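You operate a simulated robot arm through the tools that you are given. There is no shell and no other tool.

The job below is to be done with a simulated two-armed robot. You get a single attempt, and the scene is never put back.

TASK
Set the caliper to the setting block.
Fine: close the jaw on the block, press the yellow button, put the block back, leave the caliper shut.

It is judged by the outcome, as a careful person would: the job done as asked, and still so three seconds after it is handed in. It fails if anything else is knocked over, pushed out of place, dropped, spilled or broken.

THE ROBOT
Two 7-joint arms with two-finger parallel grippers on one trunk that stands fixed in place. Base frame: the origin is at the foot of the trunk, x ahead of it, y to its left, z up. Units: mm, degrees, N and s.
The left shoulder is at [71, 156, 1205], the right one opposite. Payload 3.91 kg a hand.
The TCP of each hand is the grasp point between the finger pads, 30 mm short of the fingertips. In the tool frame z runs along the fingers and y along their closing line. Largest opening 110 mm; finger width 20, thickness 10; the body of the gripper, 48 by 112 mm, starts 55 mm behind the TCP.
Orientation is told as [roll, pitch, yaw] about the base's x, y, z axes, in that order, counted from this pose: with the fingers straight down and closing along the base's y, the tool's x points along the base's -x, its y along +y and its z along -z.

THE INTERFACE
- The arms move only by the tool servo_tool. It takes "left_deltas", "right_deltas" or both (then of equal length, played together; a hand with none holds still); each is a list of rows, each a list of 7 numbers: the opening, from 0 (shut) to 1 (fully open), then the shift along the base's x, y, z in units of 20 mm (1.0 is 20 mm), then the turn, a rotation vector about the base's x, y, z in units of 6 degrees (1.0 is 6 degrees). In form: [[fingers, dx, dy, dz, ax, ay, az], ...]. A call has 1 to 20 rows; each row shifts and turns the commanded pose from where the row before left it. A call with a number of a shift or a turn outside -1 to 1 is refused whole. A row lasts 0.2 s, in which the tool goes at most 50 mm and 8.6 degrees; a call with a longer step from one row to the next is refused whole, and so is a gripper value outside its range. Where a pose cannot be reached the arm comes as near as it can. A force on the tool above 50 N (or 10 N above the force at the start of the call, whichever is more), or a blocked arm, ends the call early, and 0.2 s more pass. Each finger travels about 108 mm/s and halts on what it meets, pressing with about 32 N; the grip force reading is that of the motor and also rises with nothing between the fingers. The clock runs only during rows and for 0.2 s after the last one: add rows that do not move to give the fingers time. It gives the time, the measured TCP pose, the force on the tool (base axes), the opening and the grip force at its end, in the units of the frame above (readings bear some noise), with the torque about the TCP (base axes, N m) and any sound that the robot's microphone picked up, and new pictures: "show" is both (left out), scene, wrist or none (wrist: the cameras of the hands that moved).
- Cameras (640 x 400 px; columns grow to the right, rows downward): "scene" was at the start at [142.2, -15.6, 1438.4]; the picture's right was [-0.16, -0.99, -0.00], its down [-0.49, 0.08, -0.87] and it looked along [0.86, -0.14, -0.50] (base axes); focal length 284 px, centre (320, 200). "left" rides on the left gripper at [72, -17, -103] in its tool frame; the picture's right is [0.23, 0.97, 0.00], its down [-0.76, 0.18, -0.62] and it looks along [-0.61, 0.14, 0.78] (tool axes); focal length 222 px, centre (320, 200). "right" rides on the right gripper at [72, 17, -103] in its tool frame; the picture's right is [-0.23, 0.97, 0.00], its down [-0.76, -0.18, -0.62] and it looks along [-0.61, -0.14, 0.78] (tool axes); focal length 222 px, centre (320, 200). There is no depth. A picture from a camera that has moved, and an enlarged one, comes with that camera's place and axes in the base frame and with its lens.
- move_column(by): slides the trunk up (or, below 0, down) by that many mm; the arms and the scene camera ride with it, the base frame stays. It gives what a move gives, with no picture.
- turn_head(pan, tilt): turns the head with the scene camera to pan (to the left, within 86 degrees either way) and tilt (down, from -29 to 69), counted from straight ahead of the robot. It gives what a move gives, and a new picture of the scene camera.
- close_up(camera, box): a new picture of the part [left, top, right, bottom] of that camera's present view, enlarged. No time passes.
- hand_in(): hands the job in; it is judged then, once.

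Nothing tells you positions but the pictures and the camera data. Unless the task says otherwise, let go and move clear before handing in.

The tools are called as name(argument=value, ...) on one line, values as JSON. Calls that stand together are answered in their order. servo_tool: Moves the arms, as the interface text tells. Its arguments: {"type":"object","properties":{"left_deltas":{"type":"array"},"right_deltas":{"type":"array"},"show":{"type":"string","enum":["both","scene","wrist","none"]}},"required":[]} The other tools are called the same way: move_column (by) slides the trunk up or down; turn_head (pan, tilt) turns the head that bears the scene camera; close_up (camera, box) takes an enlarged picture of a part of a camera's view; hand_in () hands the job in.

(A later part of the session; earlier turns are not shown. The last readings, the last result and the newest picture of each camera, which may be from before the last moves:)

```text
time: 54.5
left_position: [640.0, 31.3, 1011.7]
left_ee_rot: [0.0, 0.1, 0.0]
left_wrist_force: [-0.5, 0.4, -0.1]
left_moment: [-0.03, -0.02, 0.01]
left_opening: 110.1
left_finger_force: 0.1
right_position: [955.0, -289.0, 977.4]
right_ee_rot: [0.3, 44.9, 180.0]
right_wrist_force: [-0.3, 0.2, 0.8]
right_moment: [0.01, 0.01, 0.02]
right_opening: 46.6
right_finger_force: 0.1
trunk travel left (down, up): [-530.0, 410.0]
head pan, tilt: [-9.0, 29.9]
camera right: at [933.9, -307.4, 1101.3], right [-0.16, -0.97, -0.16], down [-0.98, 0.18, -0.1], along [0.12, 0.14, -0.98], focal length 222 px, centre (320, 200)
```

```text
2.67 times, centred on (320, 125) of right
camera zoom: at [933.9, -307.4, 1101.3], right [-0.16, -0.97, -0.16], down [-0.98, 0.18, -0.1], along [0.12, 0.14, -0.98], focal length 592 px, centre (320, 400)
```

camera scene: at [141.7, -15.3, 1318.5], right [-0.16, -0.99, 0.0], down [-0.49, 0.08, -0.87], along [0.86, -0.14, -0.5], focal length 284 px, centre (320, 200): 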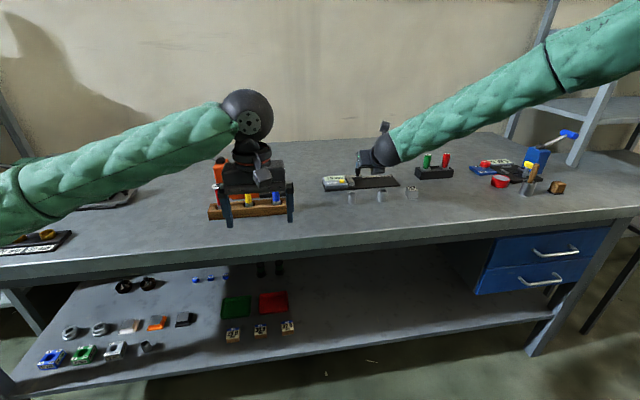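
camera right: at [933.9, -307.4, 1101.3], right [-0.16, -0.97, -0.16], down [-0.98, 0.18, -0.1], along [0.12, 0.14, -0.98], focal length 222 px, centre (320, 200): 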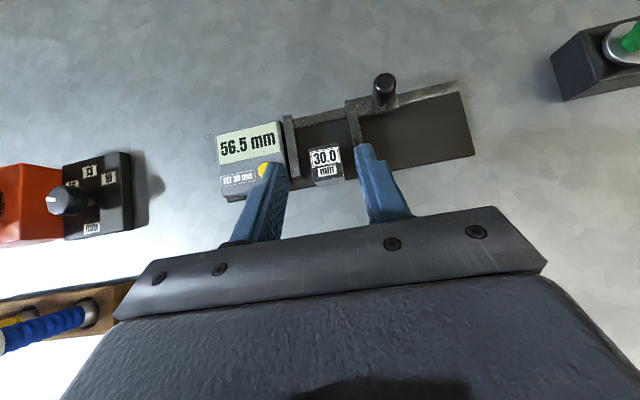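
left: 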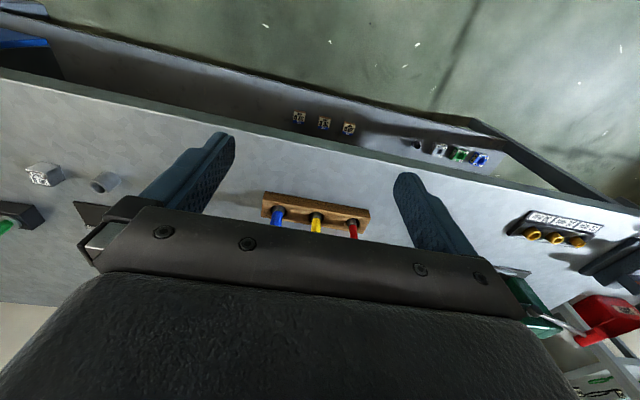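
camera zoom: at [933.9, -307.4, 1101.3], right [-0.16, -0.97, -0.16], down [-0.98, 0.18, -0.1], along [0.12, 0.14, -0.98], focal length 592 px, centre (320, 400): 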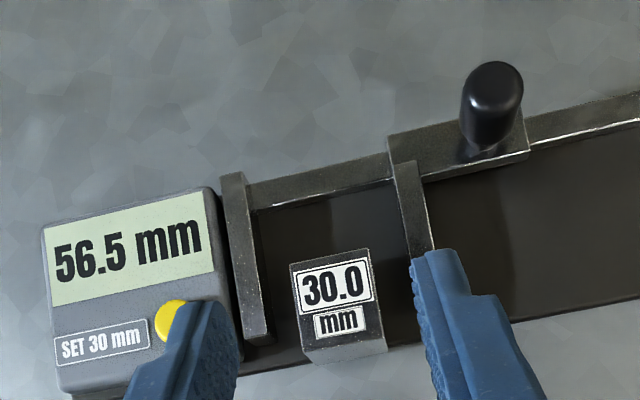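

The block is in the gap and stands well; the jaw reads 56.5 as a finger brushed it open a little. Now back to the knob: tilt to 57° and align at y≈-353.

servo_tool(right_deltas=[[0.42, -0.125, -0.8, -0.08, 0, -0.5, 0], [0.42, -0.125, -0.8, -0.08, 0, -0.5, 0], [0.42, -0.125, -0.8, -0.08, 0, -0.5, 0], [0.42, -0.125, -0.8, -0.08, 0, -0.5, 0], [0.42, 0, 0, 0, 0, 0, 0]], show="none")

close_up(camera="right", box=[180, 20, 500, 220])

```text
time: 55.7
left_position: [641.1, 31.5, 1012.3]
left_ee_rot: [0.0, -0.1, 0.1]
left_wrist_force: [0.3, -0.2, 0.6]
left_moment: [-0.03, -0.02, 0.01]
left_opening: 109.9
left_finger_force: 0.0
right_position: [946.1, -352.8, 970.9]
right_ee_rot: [0.4, 56.9, -180.0]
right_wrist_force: [-0.3, -0.3, -0.2]
right_moment: [0.0, 0.01, 0.01]
right_opening: 46.4
right_finger_force: 0.1
trunk travel left (down, up): [-530.0, 410.0]
head pan, tilt: [-9.0, 29.9]
```

```text
2.00 times, centred on (340, 120) of right
camera zoom: at [898.2, -370.7, 1088.8], right [-0.13, -0.97, -0.19], down [-0.94, 0.18, -0.3], along [0.33, 0.14, -0.94], focal length 444 px, centre (280, 360)
```

zoom: 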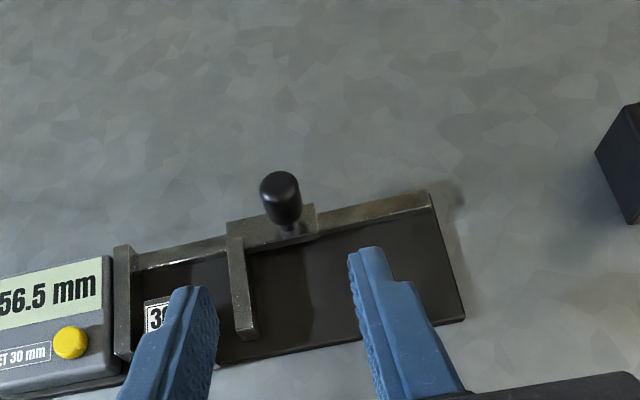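

Aligned. I advance to straddle the knob and close on it.

servo_tool(right_deltas=[[0.42, 0.834, 0, -0.545, 0, 0, 0], [0.42, 0.834, 0, -0.545, 0, 0, 0], [0.42, 0.834, 0, -0.545, 0, 0, 0], [0.42, 0.834, 0, -0.545, 0, 0, 0], [0.42, 0.834, 0, -0.545, 0, 0, 0], [0.42, 0, 0, 0, 0, 0, 0], [0.13, 0, 0, 0, 0, 0, 0], [0.13, 0, 0, 0, 0, 0, 0], [0.13, 0, 0, 0, 0, 0, 0]], show="wrist")

close_up(camera="scene", box=[315, 150, 411, 210])

```text
time: 57.7
left_position: [640.1, 30.8, 1011.4]
left_ee_rot: [0.1, 0.0, 0.1]
left_wrist_force: [-0.1, -0.2, -0.1]
left_moment: [0.01, 0.02, 0.0]
left_opening: 110.1
left_finger_force: 0.0
right_position: [1027.4, -349.4, 918.2]
right_ee_rot: [0.4, 57.0, 180.1]
right_wrist_force: [-1.1, -0.6, 1.7]
right_moment: [0.41, 0.0, -0.02]
right_opening: 19.4
right_finger_force: 45.0
trunk travel left (down, up): [-530.0, 410.0]
head pan, tilt: [-9.0, 29.9]
camera right: at [980.0, -369.1, 1034.0], right [-0.13, -0.97, -0.19], down [-0.94, 0.18, -0.3], along [0.33, 0.14, -0.94], focal length 222 px, centre (320, 200)
```

right: 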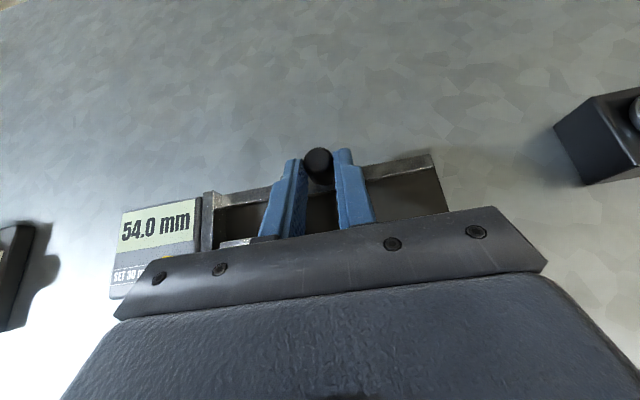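

```text
6.67 times, centred on (363, 180) of scene
camera zoom: at [142.1, -15.3, 1318.4], right [-0.16, -0.99, 0.0], down [-0.49, 0.08, -0.87], along [0.86, -0.14, -0.5], focal length 1897 px, centre (33, 333)
```

zoom: 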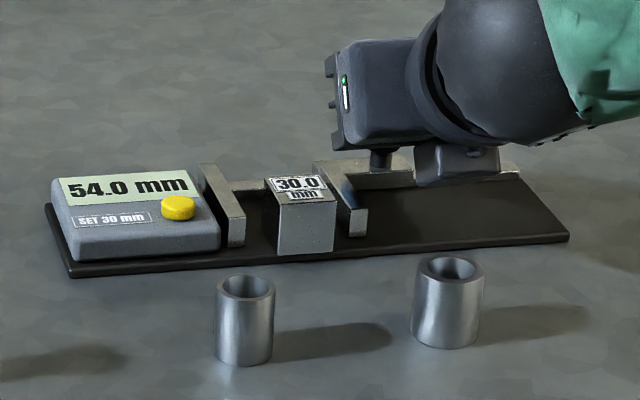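

Knob gripped at 54.0. I slide it left 22 mm slowly, watching the force and the display.

servo_tool(right_deltas=[[0.13, 0, 0.2, 0, 0, 0, 0], [0.13, 0, 0.2, 0, 0, 0, 0], [0.13, 0, 0.2, 0, 0, 0, 0], [0.13, 0, 0.2, 0, 0, 0, 0], [0.13, 0, 0.2, 0, 0, 0, 0], [0.13, 0, 0.1, 0, 0, 0, 0], [0.13, 0, 0, 0, 0, 0, 0]], show="none")

close_up(camera="scene", box=[315, 150, 411, 210])

```text
time: 59.3
left_position: [640.3, 30.3, 1011.7]
left_ee_rot: [-0.1, 0.0, 0.1]
left_wrist_force: [-1.1, -1.2, -0.4]
left_moment: [0.01, -0.03, 0.03]
left_opening: 110.2
left_finger_force: 0.1
right_position: [1027.8, -329.4, 917.7]
right_ee_rot: [0.2, 57.0, 179.9]
right_wrist_force: [-14.4, -1.8, -1.4]
right_moment: [0.4, 0.31, -0.09]
right_opening: 19.3
right_finger_force: 45.2
trunk travel left (down, up): [-530.0, 410.0]
head pan, tilt: [-9.0, 29.9]
```

```text
6.67 times, centred on (363, 180) of scene
camera zoom: at [141.4, -15.6, 1318.5], right [-0.16, -0.99, 0.0], down [-0.49, 0.08, -0.87], along [0.86, -0.14, -0.5], focal length 1897 px, centre (33, 333)
```

zoom: 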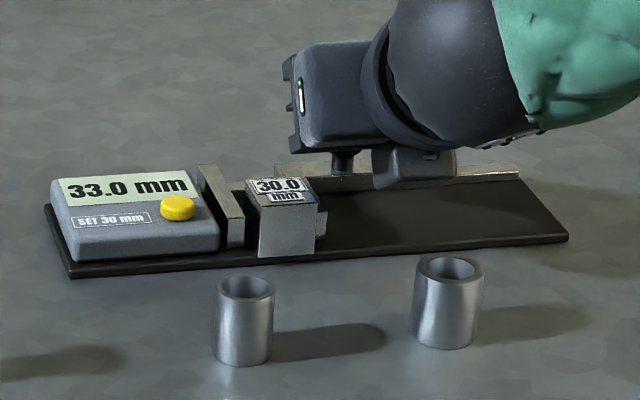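

Now 33.0; 4 mm to go. I continue in 1 mm steps.

servo_tool(right_deltas=[[0.13, 0, 0.05, 0, 0, 0, 0], [0.13, 0, 0.05, 0, 0, 0, 0], [0.13, 0, 0.05, 0, 0, 0, 0], [0.13, 0, 0, 0, 0, 0, 0]], show="none")

close_up(camera="scene", box=[315, 160, 379, 200])

```text
time: 60.3
left_position: [639.5, 31.4, 1011.0]
left_ee_rot: [0.0, 0.0, 0.1]
left_wrist_force: [-0.3, 0.2, 1.3]
left_moment: [0.02, 0.0, -0.01]
left_opening: 109.9
left_finger_force: 0.0
right_position: [1026.8, -328.1, 917.0]
right_ee_rot: [0.3, 57.0, 180.0]
right_wrist_force: [-14.6, -1.5, -3.7]
right_moment: [0.38, 0.46, -0.08]
right_opening: 19.4
right_finger_force: 44.8
trunk travel left (down, up): [-530.0, 410.0]
head pan, tilt: [-9.0, 29.9]
```

```text
10.00 times, centred on (347, 180) of scene
camera zoom: at [141.6, -15.7, 1318.4], right [-0.16, -0.99, 0.0], down [-0.49, 0.08, -0.87], along [0.86, -0.14, -0.5], focal length 2845 px, centre (50, 400)
```

zoom: 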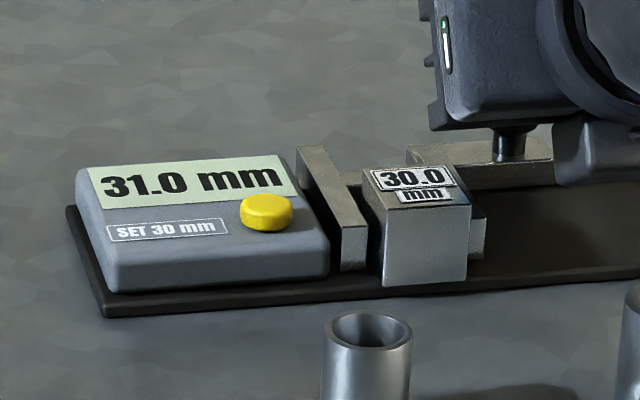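

31.0 now, with a small gap still at the fixed jaw. More 1 mm steps.

servo_tool(right_deltas=[[0.13, 0, 0.05, 0, 0, 0, 0], [0.13, 0, 0.05, 0, 0, 0, 0], [0.13, 0, 0, 0, 0, 0, 0]], show="none")

close_up(camera="scene", box=[315, 160, 379, 200])

```text
time: 61.1
left_position: [639.2, 30.2, 1013.1]
left_ee_rot: [-0.1, -0.1, 0.0]
left_wrist_force: [0.8, -0.2, 0.3]
left_moment: [-0.02, -0.03, 0.03]
left_opening: 110.0
left_finger_force: 0.0
right_position: [1027.1, -325.6, 917.2]
right_ee_rot: [0.2, 57.0, 180.1]
right_wrist_force: [-22.6, -2.0, -2.3]
right_moment: [0.34, 0.6, -0.16]
right_opening: 19.4
right_finger_force: 45.5
trunk travel left (down, up): [-530.0, 410.0]
head pan, tilt: [-9.0, 29.9]
```

```text
10.00 times, centred on (347, 180) of scene
camera zoom: at [140.7, -15.7, 1318.5], right [-0.16, -0.99, 0.0], down [-0.49, 0.08, -0.87], along [0.86, -0.14, -0.5], focal length 2845 px, centre (50, 400)
```

zoom: 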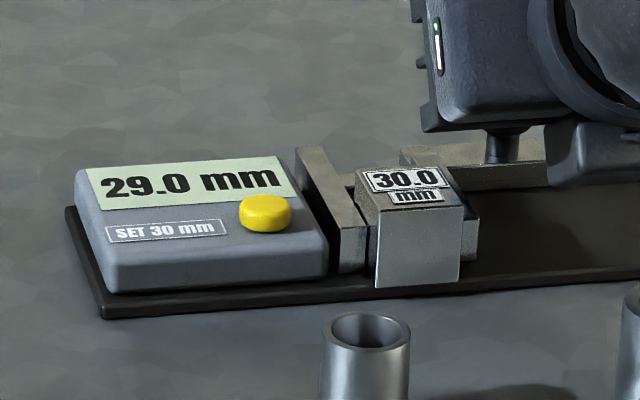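

The display reads 29.0, which is what 30.0 mm should read with the caliper's -1.0 offset, so the jaw is on the block. One more 1 mm nudge to be sure that it's seated.

servo_tool(right_deltas=[[0.13, 0, 0.05, 0, 0, 0, 0], [0.13, 0, 0, 0, 0, 0, 0]], show="none")

close_up(camera="scene", box=[315, 160, 379, 200])

close_up(camera="right", box=[100, 80, 420, 280])

```text
time: 61.7
left_position: [638.7, 30.5, 1012.3]
left_ee_rot: [0.0, 0.1, 0.0]
left_wrist_force: [-0.5, 0.0, -0.8]
left_moment: [0.02, 0.0, -0.01]
left_opening: 110.0
left_finger_force: 0.0
right_position: [1027.9, -326.8, 917.1]
right_ee_rot: [0.4, 57.1, 179.9]
right_wrist_force: [-24.4, -7.3, -3.3]
right_moment: [0.24, 0.48, -0.3]
right_opening: 19.5
right_finger_force: 45.0
trunk travel left (down, up): [-530.0, 410.0]
head pan, tilt: [-9.0, 29.9]
```

```text
10.00 times, centred on (347, 180) of scene
camera zoom: at [140.6, -16.2, 1318.6], right [-0.16, -0.99, 0.0], down [-0.49, 0.08, -0.87], along [0.86, -0.14, -0.5], focal length 2845 px, centre (50, 400)
```

zoom: 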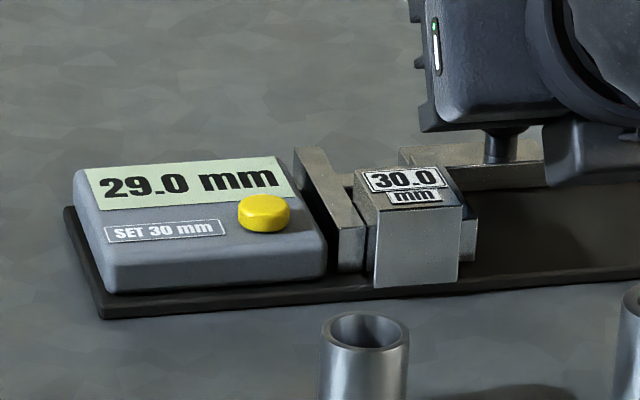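

```text
2.00 times, centred on (260, 180) of right
camera zoom: at [980.1, -343.7, 1034.0], right [-0.13, -0.97, -0.19], down [-0.94, 0.18, -0.3], along [0.33, 0.14, -0.94], focal length 444 px, centre (440, 240)
```

zoom: 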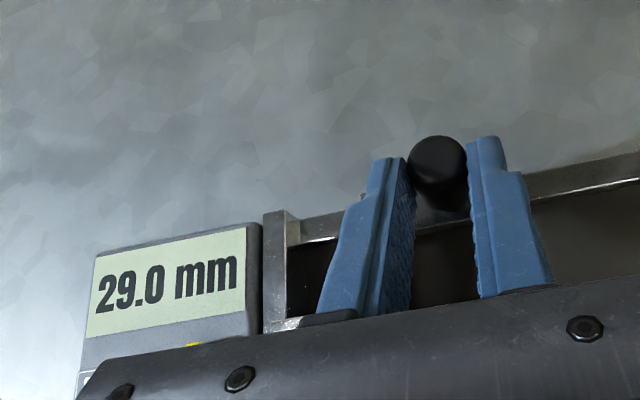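

Seated: the reading holds at 29.0 with the side force rising. I release the knob and back out.

servo_tool(right_deltas=[[0.42, 0, 0, 0, 0, 0, 0], [0.42, 0, 0, 0, 0, 0, 0], [0.42, -0.834, 0, 0.545, 0, 0, 0], [0.42, -0.834, 0, 0.545, 0, 0, 0], [0.42, -0.834, 0, 0.545, 0, 0, 0], [0.42, -0.834, 0, 0.545, 0, 0, 0], [0.42, -0.834, 0, 0.545, 0, 0, 0], [0.42, 0, 0, 0, 0, 0, 0]], show="wrist")

close_up(camera="scene", box=[315, 160, 379, 200])

close_up(camera="right", box=[140, 60, 380, 210])

```text
time: 63.5
left_position: [640.9, 31.1, 1011.3]
left_ee_rot: [0.1, 0.1, 0.2]
left_wrist_force: [-0.5, -1.3, 0.5]
left_moment: [-0.01, 0.01, 0.01]
left_opening: 110.0
left_finger_force: 0.0
right_position: [945.7, -324.4, 969.5]
right_ee_rot: [0.4, 57.0, 179.9]
right_wrist_force: [0.8, 0.2, -0.3]
right_moment: [0.03, -0.03, -0.02]
right_opening: 46.2
right_finger_force: 0.0
trunk travel left (down, up): [-530.0, 410.0]
head pan, tilt: [-9.0, 29.9]
camera right: at [898.2, -343.0, 1087.4], right [-0.13, -0.97, -0.19], down [-0.94, 0.18, -0.3], along [0.33, 0.14, -0.94], focal length 222 px, centre (320, 200)
```

right: 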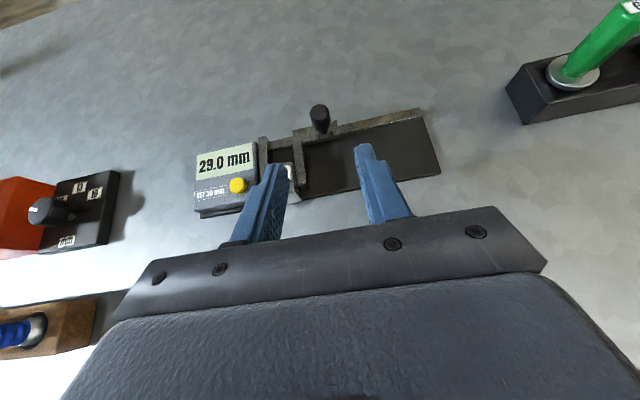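

```text
10.00 times, centred on (347, 180) of scene
camera zoom: at [143.0, -15.6, 1318.3], right [-0.16, -0.99, 0.0], down [-0.49, 0.08, -0.87], along [0.86, -0.14, -0.5], focal length 2845 px, centre (50, 400)
```

zoom: 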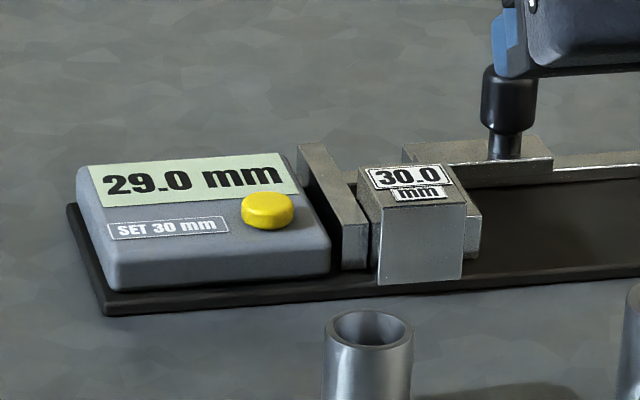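

```text
2.67 times, centred on (260, 135) of right
camera zoom: at [898.2, -343.0, 1087.4], right [-0.13, -0.97, -0.19], down [-0.94, 0.18, -0.3], along [0.33, 0.14, -0.94], focal length 592 px, centre (480, 373)
```

zoom: 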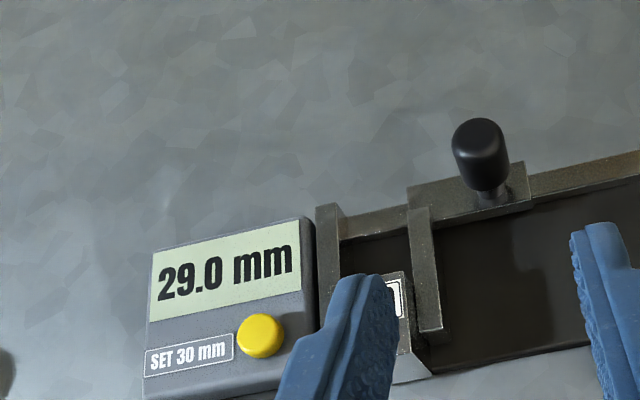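

The jaw keeps its hold at 29.0. Next, with closed fingers tilted 45°, I go above the yellow button (≈[999, -227, 890]).

servo_tool(right_deltas=[[0.2, 0.4, 0.97, -0.2, 0, 0.4, 0], [0.0, 0.4, 0.97, -0.2, 0, 0.4, 0], [0.0, 0.4, 0.97, -0.2, 0, 0.4, 0], [0.0, 0.4, 0.97, -0.2, 0, 0.4, 0], [0.0, 0.4, 0.97, -0.2, 0, 0.4, 0], [0.0, 0, 0, 0, 0, 0, 0]], show="none")

close_up(camera="right", box=[200, 60, 440, 210])

close_up(camera="scene", box=[315, 150, 395, 200])

```text
time: 64.9
left_position: [638.5, 32.3, 1011.5]
left_ee_rot: [0.0, 0.1, 0.1]
left_wrist_force: [0.2, -0.2, -0.5]
left_moment: [0.01, 0.0, -0.02]
left_opening: 110.0
left_finger_force: 0.0
right_position: [983.4, -228.4, 950.7]
right_ee_rot: [0.4, 45.0, 179.9]
right_wrist_force: [-0.8, -0.3, 0.1]
right_moment: [0.01, 0.01, -0.02]
right_opening: 0.0
right_finger_force: 32.5
trunk travel left (down, up): [-530.0, 410.0]
head pan, tilt: [-9.0, 29.9]
```

```text
2.67 times, centred on (320, 135) of right
camera zoom: at [961.7, -246.4, 1074.6], right [-0.16, -0.97, -0.16], down [-0.98, 0.18, -0.1], along [0.12, 0.14, -0.98], focal length 592 px, centre (320, 373)
```

zoom: 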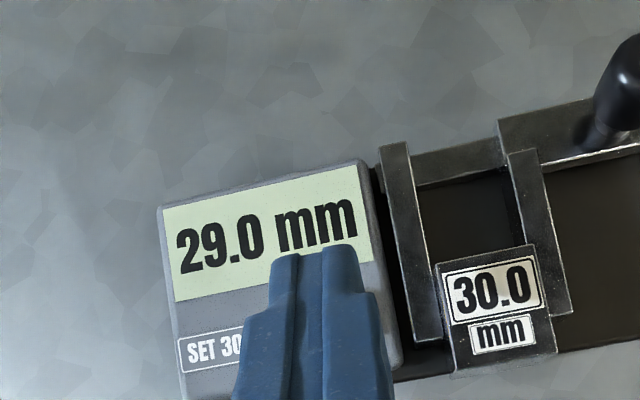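

```text
8.00 times, centred on (355, 175) of scene
camera zoom: at [141.8, -15.5, 1318.5], right [-0.16, -0.99, 0.0], down [-0.49, 0.08, -0.87], along [0.86, -0.14, -0.5], focal length 2276 px, centre (40, 400)
```

zoom: 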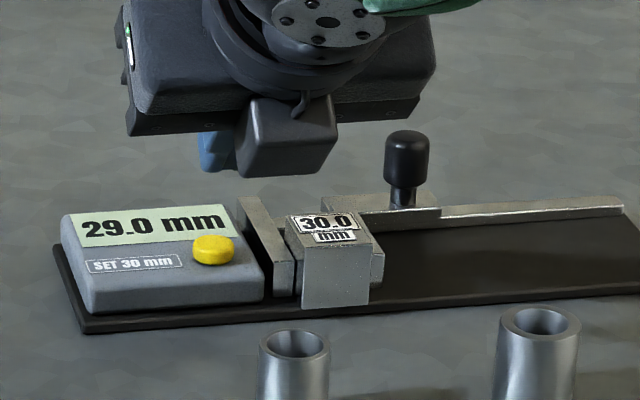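

The fingertips are over the button. I lower 26 mm and then go in 1.5 mm steps until it presses.

servo_tool(right_deltas=[[0.0, 0, 0, -0.4, 0, 0, 0], [0.0, 0, 0, -0.4, 0, 0, 0], [0.0, 0, 0, -0.4, 0, 0, 0], [0.0, 0, 0, -0.1, 0, 0, 0], [0.0, 0, 0, 0, 0, 0, 0]], show="none")

close_up(camera="scene", box=[315, 150, 395, 200])

```text
time: 66.1
left_position: [640.7, 30.3, 1010.7]
left_ee_rot: [0.0, 0.0, 0.1]
left_wrist_force: [0.0, 0.4, 0.6]
left_moment: [-0.01, 0.02, -0.03]
left_opening: 109.9
left_finger_force: 0.1
right_position: [984.6, -227.5, 925.0]
right_ee_rot: [0.2, 45.0, 180.0]
right_wrist_force: [-0.7, -0.2, -0.3]
right_moment: [-0.02, 0.01, -0.02]
right_opening: 0.3
right_finger_force: 31.6
trunk travel left (down, up): [-530.0, 410.0]
head pan, tilt: [-9.0, 29.9]
```

```text
8.00 times, centred on (355, 175) of scene
camera zoom: at [142.5, -15.4, 1318.4], right [-0.16, -0.99, 0.0], down [-0.49, 0.08, -0.87], along [0.86, -0.14, -0.5], focal length 2276 px, centre (40, 400)
```

zoom: 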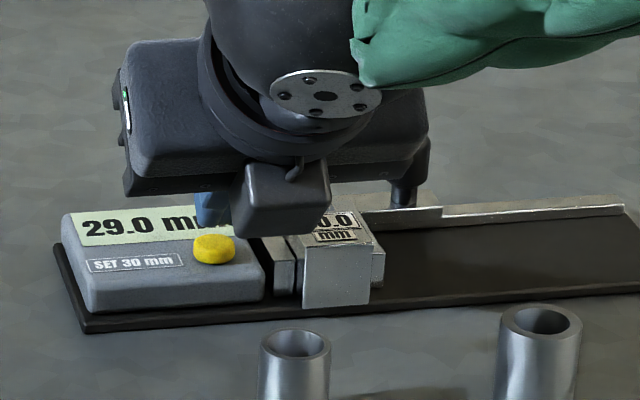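

The fingertip edge is about 7 mm above the button's centre, as planned. Lowering further in small steps.

servo_tool(right_deltas=[[0.0, 0, 0, -0.1, 0, 0, 0], [0.0, 0, 0, -0.1, 0, 0, 0], [0.0, 0, 0, -0.1, 0, 0, 0], [0.0, 0, 0, 0, 0, 0, 0]], show="none")

servo_tool(right_deltas=[[0.0, 0, 0, -0.05, 0, 0, 0], [0.0, 0, 0, -0.05, 0, 0, 0], [0.0, 0, 0, 0, 0, 0, 0]], show="none")

close_up(camera="scene", box=[315, 160, 379, 200])

close_up(camera="right", box=[200, 60, 440, 210])

```text
time: 67.1
left_position: [639.5, 31.2, 1010.5]
left_ee_rot: [0.0, -0.1, 0.1]
left_wrist_force: [0.0, 0.5, 0.0]
left_moment: [0.0, 0.01, -0.01]
left_opening: 109.9
left_finger_force: 0.0
right_position: [985.9, -228.9, 918.0]
right_ee_rot: [0.3, 45.0, 180.0]
right_wrist_force: [0.0, -0.5, 0.1]
right_moment: [0.02, -0.02, 0.0]
right_opening: 0.0
right_finger_force: 31.9
trunk travel left (down, up): [-530.0, 410.0]
head pan, tilt: [-9.0, 29.9]
```

```text
time: 67.9
left_position: [639.5, 29.8, 1012.0]
left_ee_rot: [0.1, 0.1, 0.1]
left_wrist_force: [0.7, 0.5, 0.0]
left_moment: [-0.01, 0.0, 0.01]
left_opening: 109.9
left_finger_force: 0.1
right_position: [986.2, -227.9, 917.0]
right_ee_rot: [0.3, 45.0, 180.0]
right_wrist_force: [-0.4, -0.2, 2.0]
right_moment: [0.05, -0.01, 0.01]
right_opening: 0.0
right_finger_force: 32.4
trunk travel left (down, up): [-530.0, 410.0]
head pan, tilt: [-9.0, 29.9]
```

```text
10.00 times, centred on (347, 180) of scene
camera zoom: at [142.3, -15.3, 1318.4], right [-0.16, -0.99, 0.0], down [-0.49, 0.08, -0.87], along [0.86, -0.14, -0.5], focal length 2845 px, centre (50, 400)
```

zoom: 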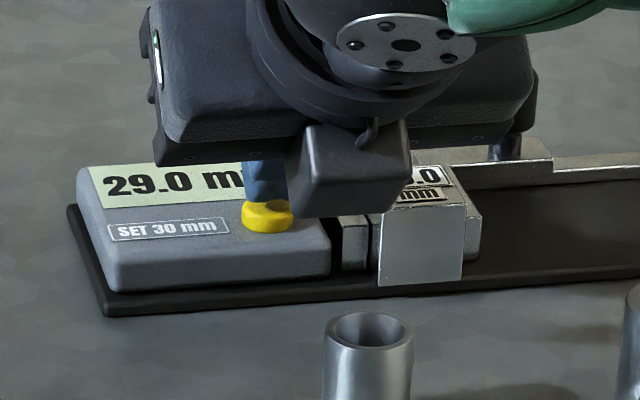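

```text
2.67 times, centred on (320, 135) of right
camera zoom: at [963.3, -245.7, 1041.2], right [-0.16, -0.97, -0.16], down [-0.98, 0.18, -0.1], along [0.12, 0.14, -0.98], focal length 592 px, centre (320, 373)
```

zoom: 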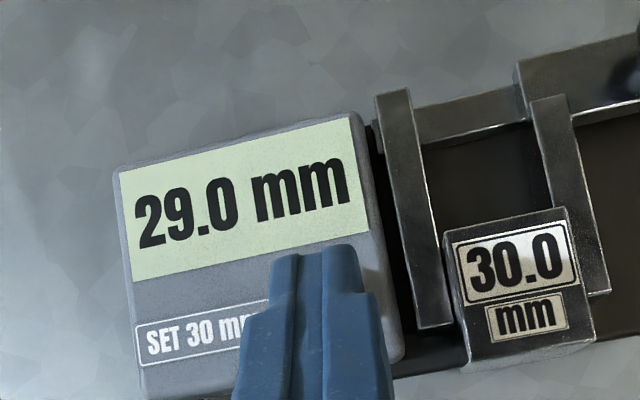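

Touching the button (2 N). I press on in 1 mm steps and watch the display.

servo_tool(right_deltas=[[0.0, 0, 0, -0.05, 0, 0, 0], [0.0, 0, 0, 0, 0, 0, 0]], show="none")

servo_tool(right_deltas=[[0.0, 0, 0, -0.05, 0, 0, 0], [0.0, 0, 0, 0, 0, 0, 0]], show="none")

close_up(camera="right", box=[200, 60, 440, 210])

```text
time: 68.5
left_position: [639.3, 31.0, 1010.7]
left_ee_rot: [0.1, 0.0, 0.2]
left_wrist_force: [-0.2, -0.7, -0.6]
left_moment: [0.01, 0.01, -0.01]
left_opening: 110.1
left_finger_force: 0.0
right_position: [984.6, -227.8, 916.9]
right_ee_rot: [0.3, 45.0, 180.0]
right_wrist_force: [-0.8, -0.1, 0.7]
right_moment: [-0.02, -0.04, -0.01]
right_opening: 0.0
right_finger_force: 32.0
trunk travel left (down, up): [-530.0, 410.0]
head pan, tilt: [-9.0, 29.9]
```

```text
time: 69.1
left_position: [639.6, 30.8, 1011.9]
left_ee_rot: [0.0, 0.0, 0.1]
left_wrist_force: [0.5, -0.5, -0.7]
left_moment: [0.0, 0.01, 0.0]
left_opening: 110.1
left_finger_force: 0.0
right_position: [986.1, -227.3, 916.4]
right_ee_rot: [0.3, 45.0, 179.9]
right_wrist_force: [0.0, 0.6, 1.7]
right_moment: [0.03, -0.05, 0.0]
right_opening: 0.0
right_finger_force: 32.0
trunk travel left (down, up): [-530.0, 410.0]
head pan, tilt: [-9.0, 29.9]
heard: click
```

```text
2.67 times, centred on (320, 135) of right
camera zoom: at [963.9, -245.7, 1039.6], right [-0.16, -0.97, -0.16], down [-0.98, 0.18, -0.1], along [0.12, 0.14, -0.98], focal length 592 px, centre (320, 373)
```

zoom: 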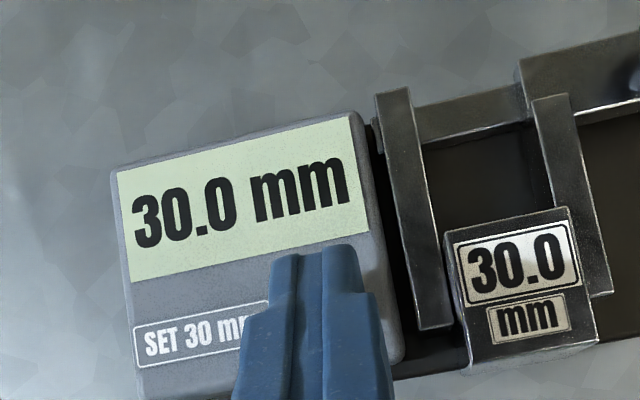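

Click heard and the display now shows 30.0. I lift straight off the button and go back to the knob's approach pose.

servo_tool(right_deltas=[[0.0, 0, 0, 0.5, 0, 0, 0], [0.0, 0, 0, 1, 0, 0, 0], [0.0, 0, 0, 1, 0, 0, 0], [0.2, -0.39, -0.98, 0.05, 0, -0.4, 0], [0.42, -0.39, -0.98, 0.05, 0, -0.4, 0], [0.42, -0.39, -0.98, 0.05, 0, -0.4, 0], [0.42, -0.39, -0.98, 0, 0, -0.4, 0], [0.42, -0.39, -0.98, 0, 0, -0.4, 0], [0.42, 0, 0, 0, 0, 0, 0]], show="none")

close_up(camera="right", box=[180, 20, 500, 220])

```text
time: 71.1
left_position: [641.3, 31.2, 1011.5]
left_ee_rot: [0.0, 0.1, 0.0]
left_wrist_force: [0.9, 0.6, -0.2]
left_moment: [0.03, -0.02, -0.01]
left_opening: 109.9
left_finger_force: 0.1
right_position: [947.8, -328.1, 968.8]
right_ee_rot: [0.4, 57.0, -180.0]
right_wrist_force: [0.1, 0.0, -0.2]
right_moment: [-0.01, 0.04, 0.0]
right_opening: 46.1
right_finger_force: 0.0
trunk travel left (down, up): [-530.0, 410.0]
head pan, tilt: [-9.0, 29.9]
```

```text
2.00 times, centred on (340, 120) of right
camera zoom: at [899.9, -346.4, 1085.6], right [-0.13, -0.97, -0.19], down [-0.94, 0.18, -0.3], along [0.33, 0.14, -0.94], focal length 444 px, centre (280, 360)
```

zoom: 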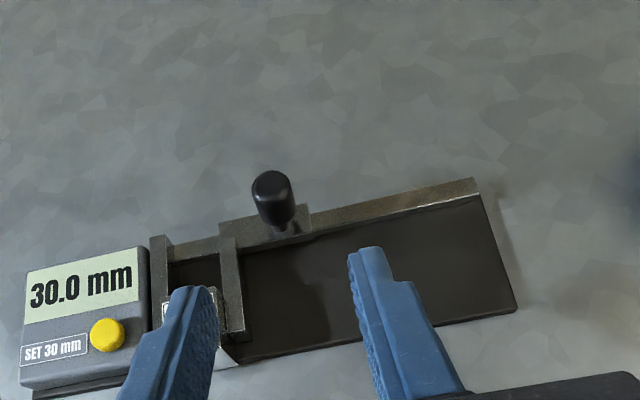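

The knob is ~3 mm left of the midplane; I correct, advance and grip it.

servo_tool(right_deltas=[[0.42, 0.8, 0.14, -0.53, 0, 0, 0], [0.42, 0.82, 0, -0.53, 0, 0, 0], [0.42, 0.82, 0, -0.53, 0, 0, 0], [0.42, 0.82, 0, -0.53, 0, 0, 0], [0.42, 0.82, 0, -0.53, 0, 0, 0], [0.42, 0, 0, 0, 0, 0, 0]], show="none")

close_up(camera="right", box=[180, 20, 500, 220])

```text
time: 72.5
left_position: [639.9, 32.4, 1011.9]
left_ee_rot: [0.0, -0.1, 0.1]
left_wrist_force: [-0.2, 1.0, 0.3]
left_moment: [-0.01, 0.0, -0.02]
left_opening: 110.0
left_finger_force: 0.1
right_position: [1027.0, -322.7, 916.6]
right_ee_rot: [0.3, 57.0, 179.9]
right_wrist_force: [0.7, 0.3, -0.4]
right_moment: [-0.01, -0.02, 0.01]
right_opening: 46.0
right_finger_force: 0.0
trunk travel left (down, up): [-530.0, 410.0]
head pan, tilt: [-9.0, 29.9]
```

```text
2.00 times, centred on (340, 120) of right
camera zoom: at [979.8, -340.5, 1033.0], right [-0.13, -0.97, -0.19], down [-0.94, 0.18, -0.3], along [0.33, 0.14, -0.94], focal length 444 px, centre (280, 360)
```

zoom: 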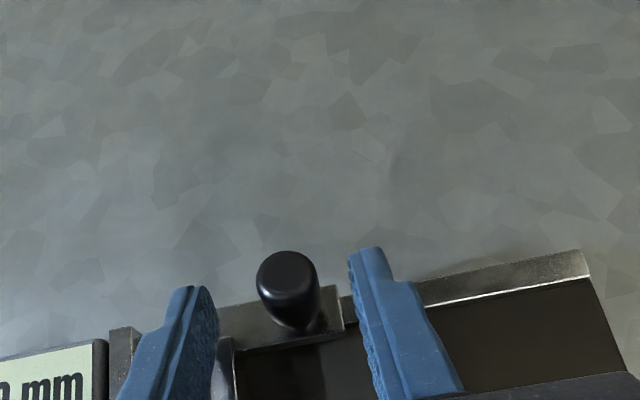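

Centered. I grip the knob and open the jaw about 38 mm more.

servo_tool(right_deltas=[[0.13, 0, 0, 0, 0, 0, 0], [0.13, 0, 0, 0, 0, 0, 0], [0.13, 0, 0, 0, 0, 0, 0], [0.13, 0, -0.1, 0, 0, 0, 0], [0.13, 0, -0.2, 0, 0, 0, 0], [0.13, 0, -0.4, 0, 0, 0, 0], [0.13, 0, -0.4, 0, 0, 0, 0], [0.13, 0, -0.4, 0, 0, 0, 0], [0.13, 0, -0.4, 0, 0, 0, 0], [0.13, 0, 0, 0, 0, 0, 0]], show="none")

close_up(camera="scene", box=[315, 150, 411, 210])

```text
time: 74.7
left_position: [638.9, 32.6, 1011.3]
left_ee_rot: [0.0, 0.0, 0.1]
left_wrist_force: [0.2, 0.5, 0.5]
left_moment: [0.01, 0.01, 0.05]
left_opening: 110.0
left_finger_force: 0.0
right_position: [1027.5, -355.0, 914.8]
right_ee_rot: [0.3, 56.9, -179.7]
right_wrist_force: [-10.6, 30.1, -8.0]
right_moment: [1.08, -0.19, 0.87]
right_opening: 19.6
right_finger_force: 45.1
trunk travel left (down, up): [-530.0, 410.0]
head pan, tilt: [-9.0, 29.9]
```

```text
6.67 times, centred on (363, 180) of scene
camera zoom: at [142.1, -13.0, 1318.3], right [-0.15, -0.99, 0.0], down [-0.49, 0.08, -0.87], along [0.86, -0.13, -0.5], focal length 1897 px, centre (33, 333)
```

zoom: 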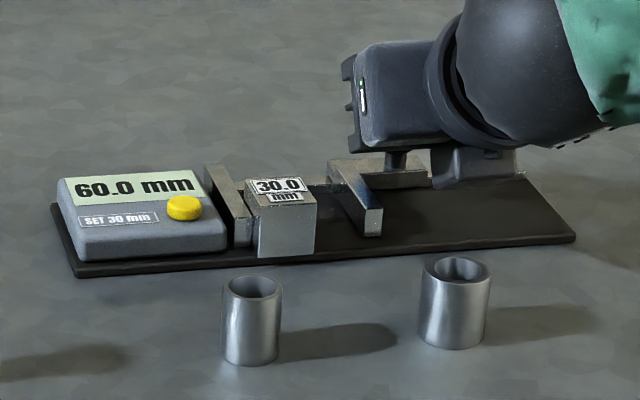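

The jaw has reached its end stop at 60.0 (30 N on the hand), so I ease back 3 mm, release the knob and back out, then check that the caliper hasn't shifted.

servo_tool(right_deltas=[[0.13, 0, 0.1, 0, 0, 0, 0], [0.13, 0, 0.07, 0, 0, 0, 0], [0.13, 0, 0, 0, 0, 0, 0], [0.42, 0, 0, 0, 0, 0, 0], [0.42, 0, 0, 0, 0, 0, 0], [0.42, -0.834, 0, 0.545, 0, 0, 0], [0.42, -0.834, 0, 0.545, 0, 0, 0], [0.42, -0.834, 0, 0.545, 0, 0, 0], [0.42, -0.834, 0, 0.545, 0, 0, 0], [0.42, -0.834, 0, 0.545, 0, 0, 0], [0.42, 0, 0, 0, 0, 0, 0]], show="none")

close_up(camera="scene", box=[315, 150, 411, 210])

close_up(camera="scene", box=[315, 160, 379, 200])

```text
time: 77.1
left_position: [641.4, 30.5, 1011.2]
left_ee_rot: [0.0, 0.1, 0.1]
left_wrist_force: [0.2, 0.1, 1.4]
left_moment: [0.01, 0.01, 0.0]
left_opening: 110.3
left_finger_force: 0.0
right_position: [944.0, -358.9, 969.3]
right_ee_rot: [0.3, 57.0, 180.0]
right_wrist_force: [-0.9, 0.1, -0.4]
right_moment: [0.02, 0.01, 0.0]
right_opening: 46.0
right_finger_force: 0.0
trunk travel left (down, up): [-530.0, 410.0]
head pan, tilt: [-9.0, 29.9]
```

```text
6.67 times, centred on (363, 180) of scene
camera zoom: at [143.0, -15.5, 1318.3], right [-0.16, -0.99, 0.0], down [-0.49, 0.08, -0.87], along [0.86, -0.14, -0.5], focal length 1897 px, centre (33, 333)
```

zoom: 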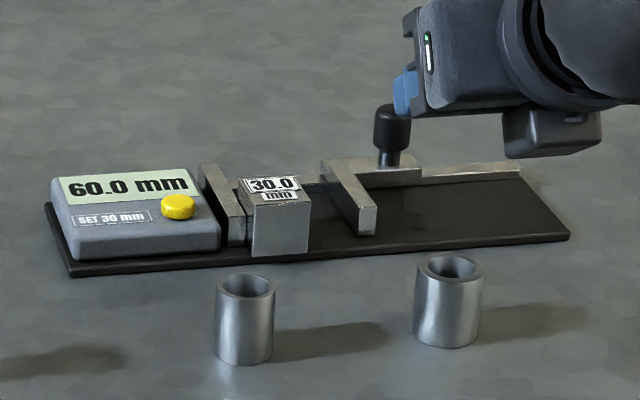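

```text
10.00 times, centred on (347, 180) of scene
camera zoom: at [143.0, -15.5, 1318.3], right [-0.16, -0.99, 0.0], down [-0.49, 0.08, -0.87], along [0.86, -0.14, -0.5], focal length 2845 px, centre (50, 400)
```

zoom: 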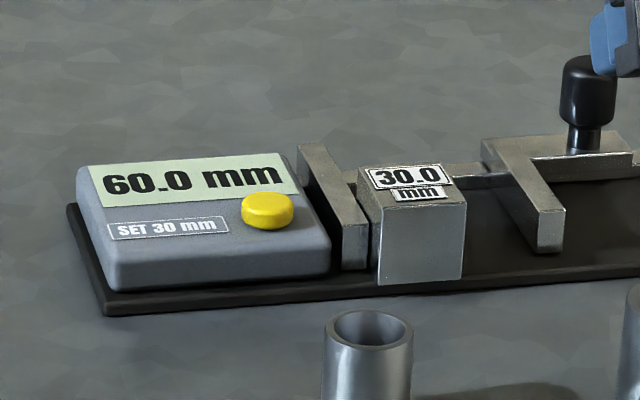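

Caliper and block are unmoved and the gap is now 60 mm. The block lies against the fixed jaw, so I'll grip its protruding front from outside the jaws, and draw it right off the fixed jaw before a deep grip. First I move over it.

servo_tool(right_deltas=[[0.42, 0.06, 0.82, -0.09, 0, 0.4, 0], [0.31, 0.06, 0.82, -0.09, 0, 0.4, 0], [0.31, 0.06, 0.82, -0.09, 0, 0.4, 0], [0.31, 0.06, 0.82, -0.09, 0, 0.4, 0], [0.31, 0.06, 0.82, -0.09, 0, 0.4, 0], [0.31, 0, 0, 0, 0, 0, 0]], show="none")

close_up(camera="right", box=[200, 60, 440, 210])

```text
time: 78.5
left_position: [640.4, 31.8, 1010.4]
left_ee_rot: [0.0, 0.0, 0.1]
left_wrist_force: [0.4, 0.4, -0.2]
left_moment: [-0.01, 0.0, -0.02]
left_opening: 109.7
left_finger_force: 0.0
right_position: [950.3, -274.5, 962.6]
right_ee_rot: [0.2, 45.0, 180.0]
right_wrist_force: [-0.3, 0.8, 0.6]
right_moment: [-0.01, -0.01, 0.0]
right_opening: 34.0
right_finger_force: 0.1
trunk travel left (down, up): [-530.0, 410.0]
head pan, tilt: [-9.0, 29.9]
```

```text
2.67 times, centred on (320, 135) of right
camera zoom: at [928.4, -292.6, 1085.8], right [-0.16, -0.97, -0.16], down [-0.98, 0.18, -0.1], along [0.12, 0.14, -0.98], focal length 592 px, centre (320, 373)
```

zoom: 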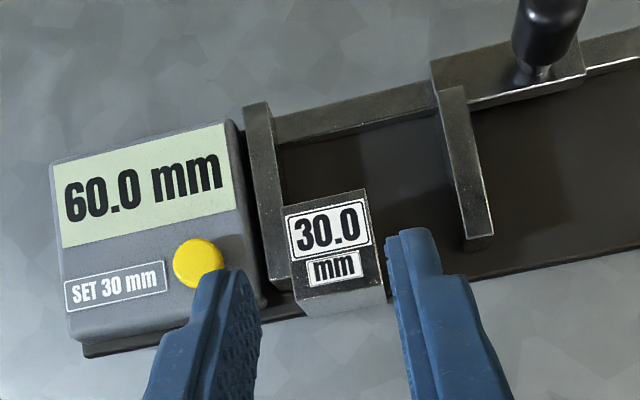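

The block's front protrudes ~8 mm beyond the jaw ends and is centred within 1 mm of the hand. I move 14.5 mm forward and down 42 mm, then check clearance.

servo_tool(right_deltas=[[0.31, 0.725, -0.03, -0.1, 0, 0, 0], [0.31, 0, 0, -0.6, 0, 0, 0], [0.31, 0, 0, -0.7, 0, 0, 0], [0.31, 0, 0, -0.7, 0, 0, 0], [0.31, 0, 0, 0, 0, 0, 0]], show="none")

close_up(camera="right", box=[200, 60, 440, 210])

close_up(camera="scene", box=[331, 160, 379, 190])

```text
time: 79.7
left_position: [640.4, 31.7, 1012.1]
left_ee_rot: [0.0, -0.1, 0.2]
left_wrist_force: [-0.2, 0.5, -0.4]
left_moment: [0.01, 0.02, 0.02]
left_opening: 110.2
left_finger_force: 0.0
right_position: [962.9, -276.7, 921.4]
right_ee_rot: [0.3, 45.1, -180.0]
right_wrist_force: [0.2, 0.1, 0.0]
right_moment: [-0.01, 0.03, 0.0]
right_opening: 34.1
right_finger_force: 0.1
trunk travel left (down, up): [-530.0, 410.0]
head pan, tilt: [-9.0, 29.9]
```

```text
2.67 times, centred on (320, 135) of right
camera zoom: at [942.1, -293.9, 1044.9], right [-0.16, -0.97, -0.16], down [-0.98, 0.18, -0.1], along [0.12, 0.14, -0.98], focal length 592 px, centre (320, 373)
```

zoom: 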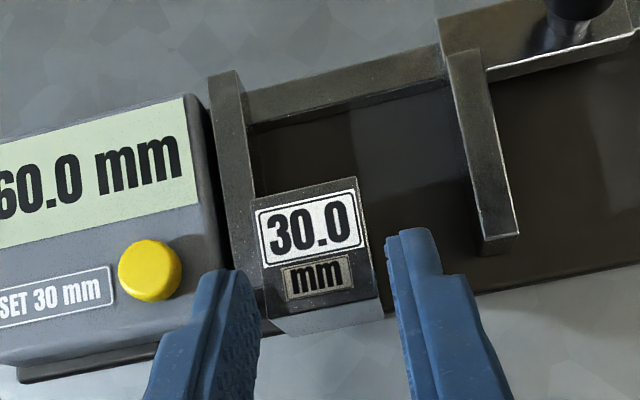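

```text
13.33 times, centred on (355, 175) of scene
camera zoom: at [142.0, -15.3, 1318.5], right [-0.16, -0.99, 0.0], down [-0.49, 0.08, -0.87], along [0.86, -0.14, -0.5], focal length 3794 px, centre (-147, 533)
```

zoom: 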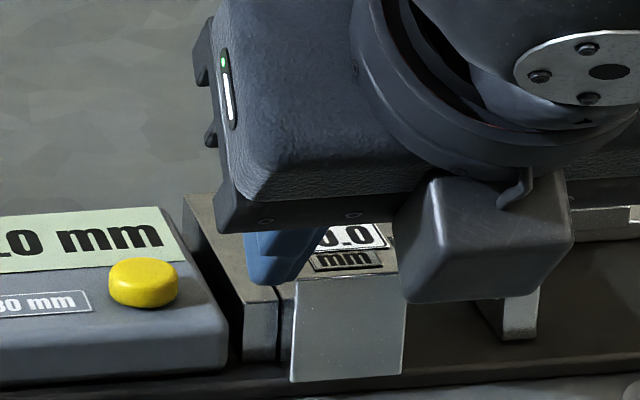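

The block is ~1.5 mm left of centre. I correct that, lower 15 mm and close on its front.

servo_tool(right_deltas=[[0.31, 0, 0.075, 0, 0, 0, 0], [0.31, 0, 0, -0.25, 0, 0, 0], [0.31, 0, 0, -0.25, 0, 0, 0], [0.31, 0, 0, -0.25, 0, 0, 0], [0.31, 0, 0, 0, 0, 0, 0]], show="none")

close_up(camera="right", box=[200, 60, 440, 210])

close_up(camera="scene", box=[331, 160, 379, 190])

```text
time: 80.9
left_position: [639.9, 31.3, 1012.0]
left_ee_rot: [0.0, 0.0, 0.1]
left_wrist_force: [1.0, 0.6, -0.2]
left_moment: [-0.01, 0.0, 0.0]
left_opening: 110.0
left_finger_force: 0.1
right_position: [964.1, -274.6, 904.6]
right_ee_rot: [0.3, 44.9, 179.9]
right_wrist_force: [-1.4, 0.0, 0.9]
right_moment: [0.02, -0.03, 0.0]
right_opening: 34.3
right_finger_force: 0.0
trunk travel left (down, up): [-530.0, 410.0]
head pan, tilt: [-9.0, 29.9]
```

```text
2.67 times, centred on (320, 135) of right
camera zoom: at [942.7, -292.3, 1028.5], right [-0.16, -0.97, -0.16], down [-0.98, 0.18, -0.1], along [0.12, 0.14, -0.98], focal length 592 px, centre (320, 373)
```

zoom: 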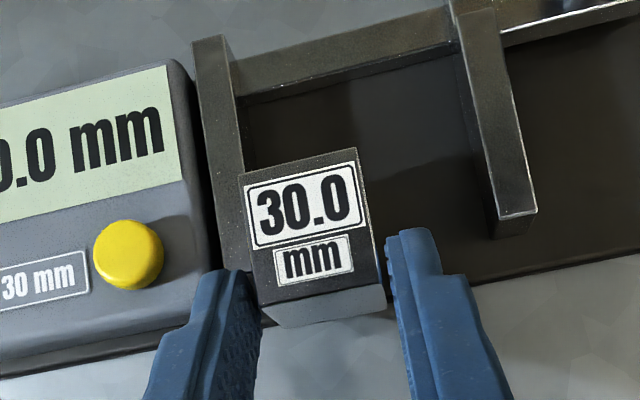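

```text
13.33 times, centred on (355, 175) of scene
camera zoom: at [142.2, -15.3, 1318.4], right [-0.16, -0.99, 0.0], down [-0.49, 0.08, -0.87], along [0.86, -0.14, -0.5], focal length 3794 px, centre (-147, 533)
```

zoom: 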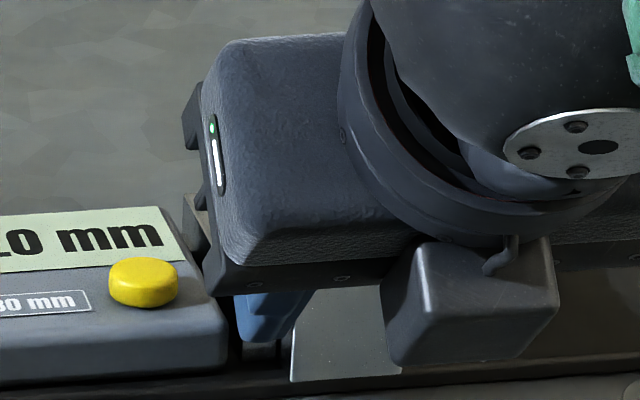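

The fingertips are in front of the jaws with the block's front between them. I close and draw the block 16 mm to the right along the plate.

servo_tool(right_deltas=[[0.2, 0, 0, 0, 0, 0, 0], [0.2, 0, 0, 0, 0, 0, 0], [0.2, 0, 0, 0, 0, 0, 0], [0.2, 0, -0.1, 0, 0, 0, 0], [0.2, 0, -0.1, 0, 0, 0, 0], [0.2, 0, -0.1, 0, 0, 0, 0], [0.2, 0, -0.1, 0, 0, 0, 0], [0.2, 0, -0.1, 0, 0, 0, 0], [0.2, 0, -0.1, 0, 0, 0, 0], [0.2, 0, -0.1, 0, 0, 0, 0], [0.2, 0, -0.1, 0, 0, 0, 0], [0.2, 0, 0, 0, 0, 0, 0]], show="none")

close_up(camera="right", box=[200, 60, 440, 210])

close_up(camera="scene", box=[331, 160, 379, 190])

```text
time: 83.5
left_position: [639.6, 31.2, 1012.2]
left_ee_rot: [0.0, -0.1, 0.1]
left_wrist_force: [-0.3, -0.1, -0.5]
left_moment: [0.02, -0.01, -0.01]
left_opening: 110.2
left_finger_force: 0.0
right_position: [963.8, -290.2, 903.5]
right_ee_rot: [0.3, 45.1, -180.0]
right_wrist_force: [0.4, 2.0, 3.8]
right_moment: [0.11, -0.11, 0.05]
right_opening: 29.2
right_finger_force: 31.9
trunk travel left (down, up): [-530.0, 410.0]
head pan, tilt: [-9.0, 29.9]
```

```text
2.67 times, centred on (320, 135) of right
camera zoom: at [942.0, -307.9, 1028.4], right [-0.16, -0.97, -0.16], down [-0.98, 0.18, -0.1], along [0.12, 0.14, -0.98], focal length 592 px, centre (320, 373)
```

zoom: 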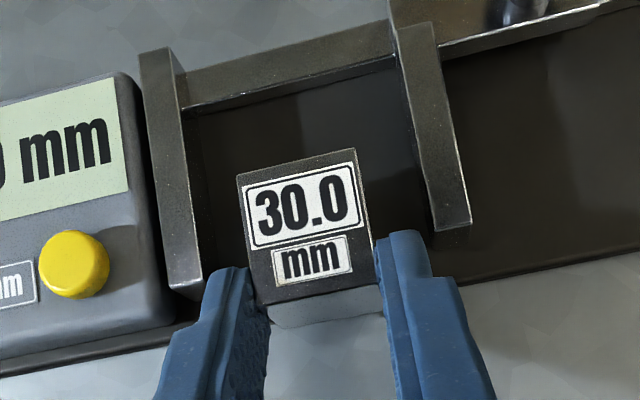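

```text
13.33 times, centred on (355, 175) of scene
camera zoom: at [142.0, -15.1, 1318.4], right [-0.16, -0.99, 0.0], down [-0.49, 0.08, -0.87], along [0.86, -0.14, -0.5], focal length 3794 px, centre (-147, 533)
```

zoom: 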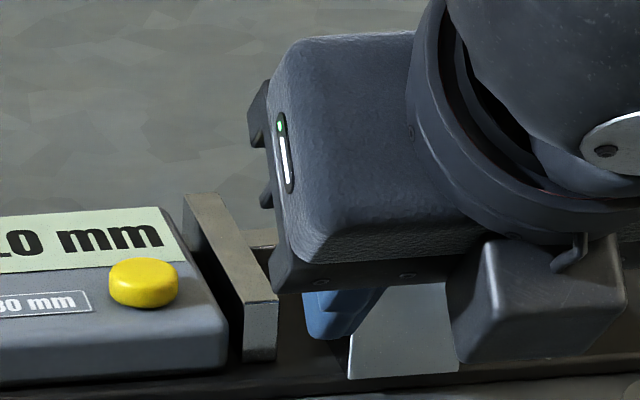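

The block now stands in the middle of the gap with 15 mm on each side. I open slightly, go 10 mm deeper and 5 mm lower, and grip it firmly.

servo_tool(right_deltas=[[0.31, 0, 0, 0, 0, 0, 0], [0.31, 0, 0, 0, 0, 0, 0], [0.31, 0.17, 0, 0, 0, 0, 0], [0.31, 0.17, 0, 0, 0, 0, 0], [0.31, 0.17, 0, 0, 0, 0, 0], [0.31, 0, 0, -0.13, 0, 0, 0], [0.31, 0, 0, -0.12, 0, 0, 0], [0.31, 0, 0, 0, 0, 0, 0]], show="none")

close_up(camera="right", box=[200, 60, 440, 210])

```text
time: 85.3
left_position: [639.9, 31.4, 1011.2]
left_ee_rot: [0.0, 0.0, 0.1]
left_wrist_force: [-0.5, 0.5, 0.7]
left_moment: [0.0, 0.02, 0.01]
left_opening: 109.8
left_finger_force: 0.0
right_position: [975.7, -290.4, 899.0]
right_ee_rot: [0.3, 45.0, -179.9]
right_wrist_force: [-0.2, 0.0, 0.0]
right_moment: [0.03, -0.01, 0.03]
right_opening: 33.9
right_finger_force: 0.1
trunk travel left (down, up): [-530.0, 410.0]
head pan, tilt: [-9.0, 29.9]
```

```text
2.67 times, centred on (320, 135) of right
camera zoom: at [952.6, -309.0, 1023.4], right [-0.16, -0.97, -0.16], down [-0.98, 0.18, -0.1], along [0.12, 0.14, -0.98], focal length 592 px, centre (320, 373)
```

zoom: 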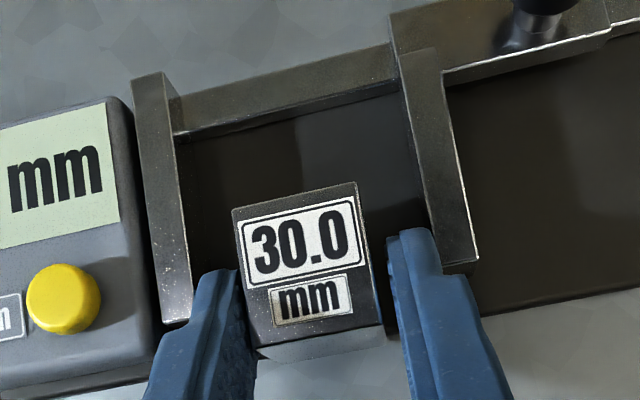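

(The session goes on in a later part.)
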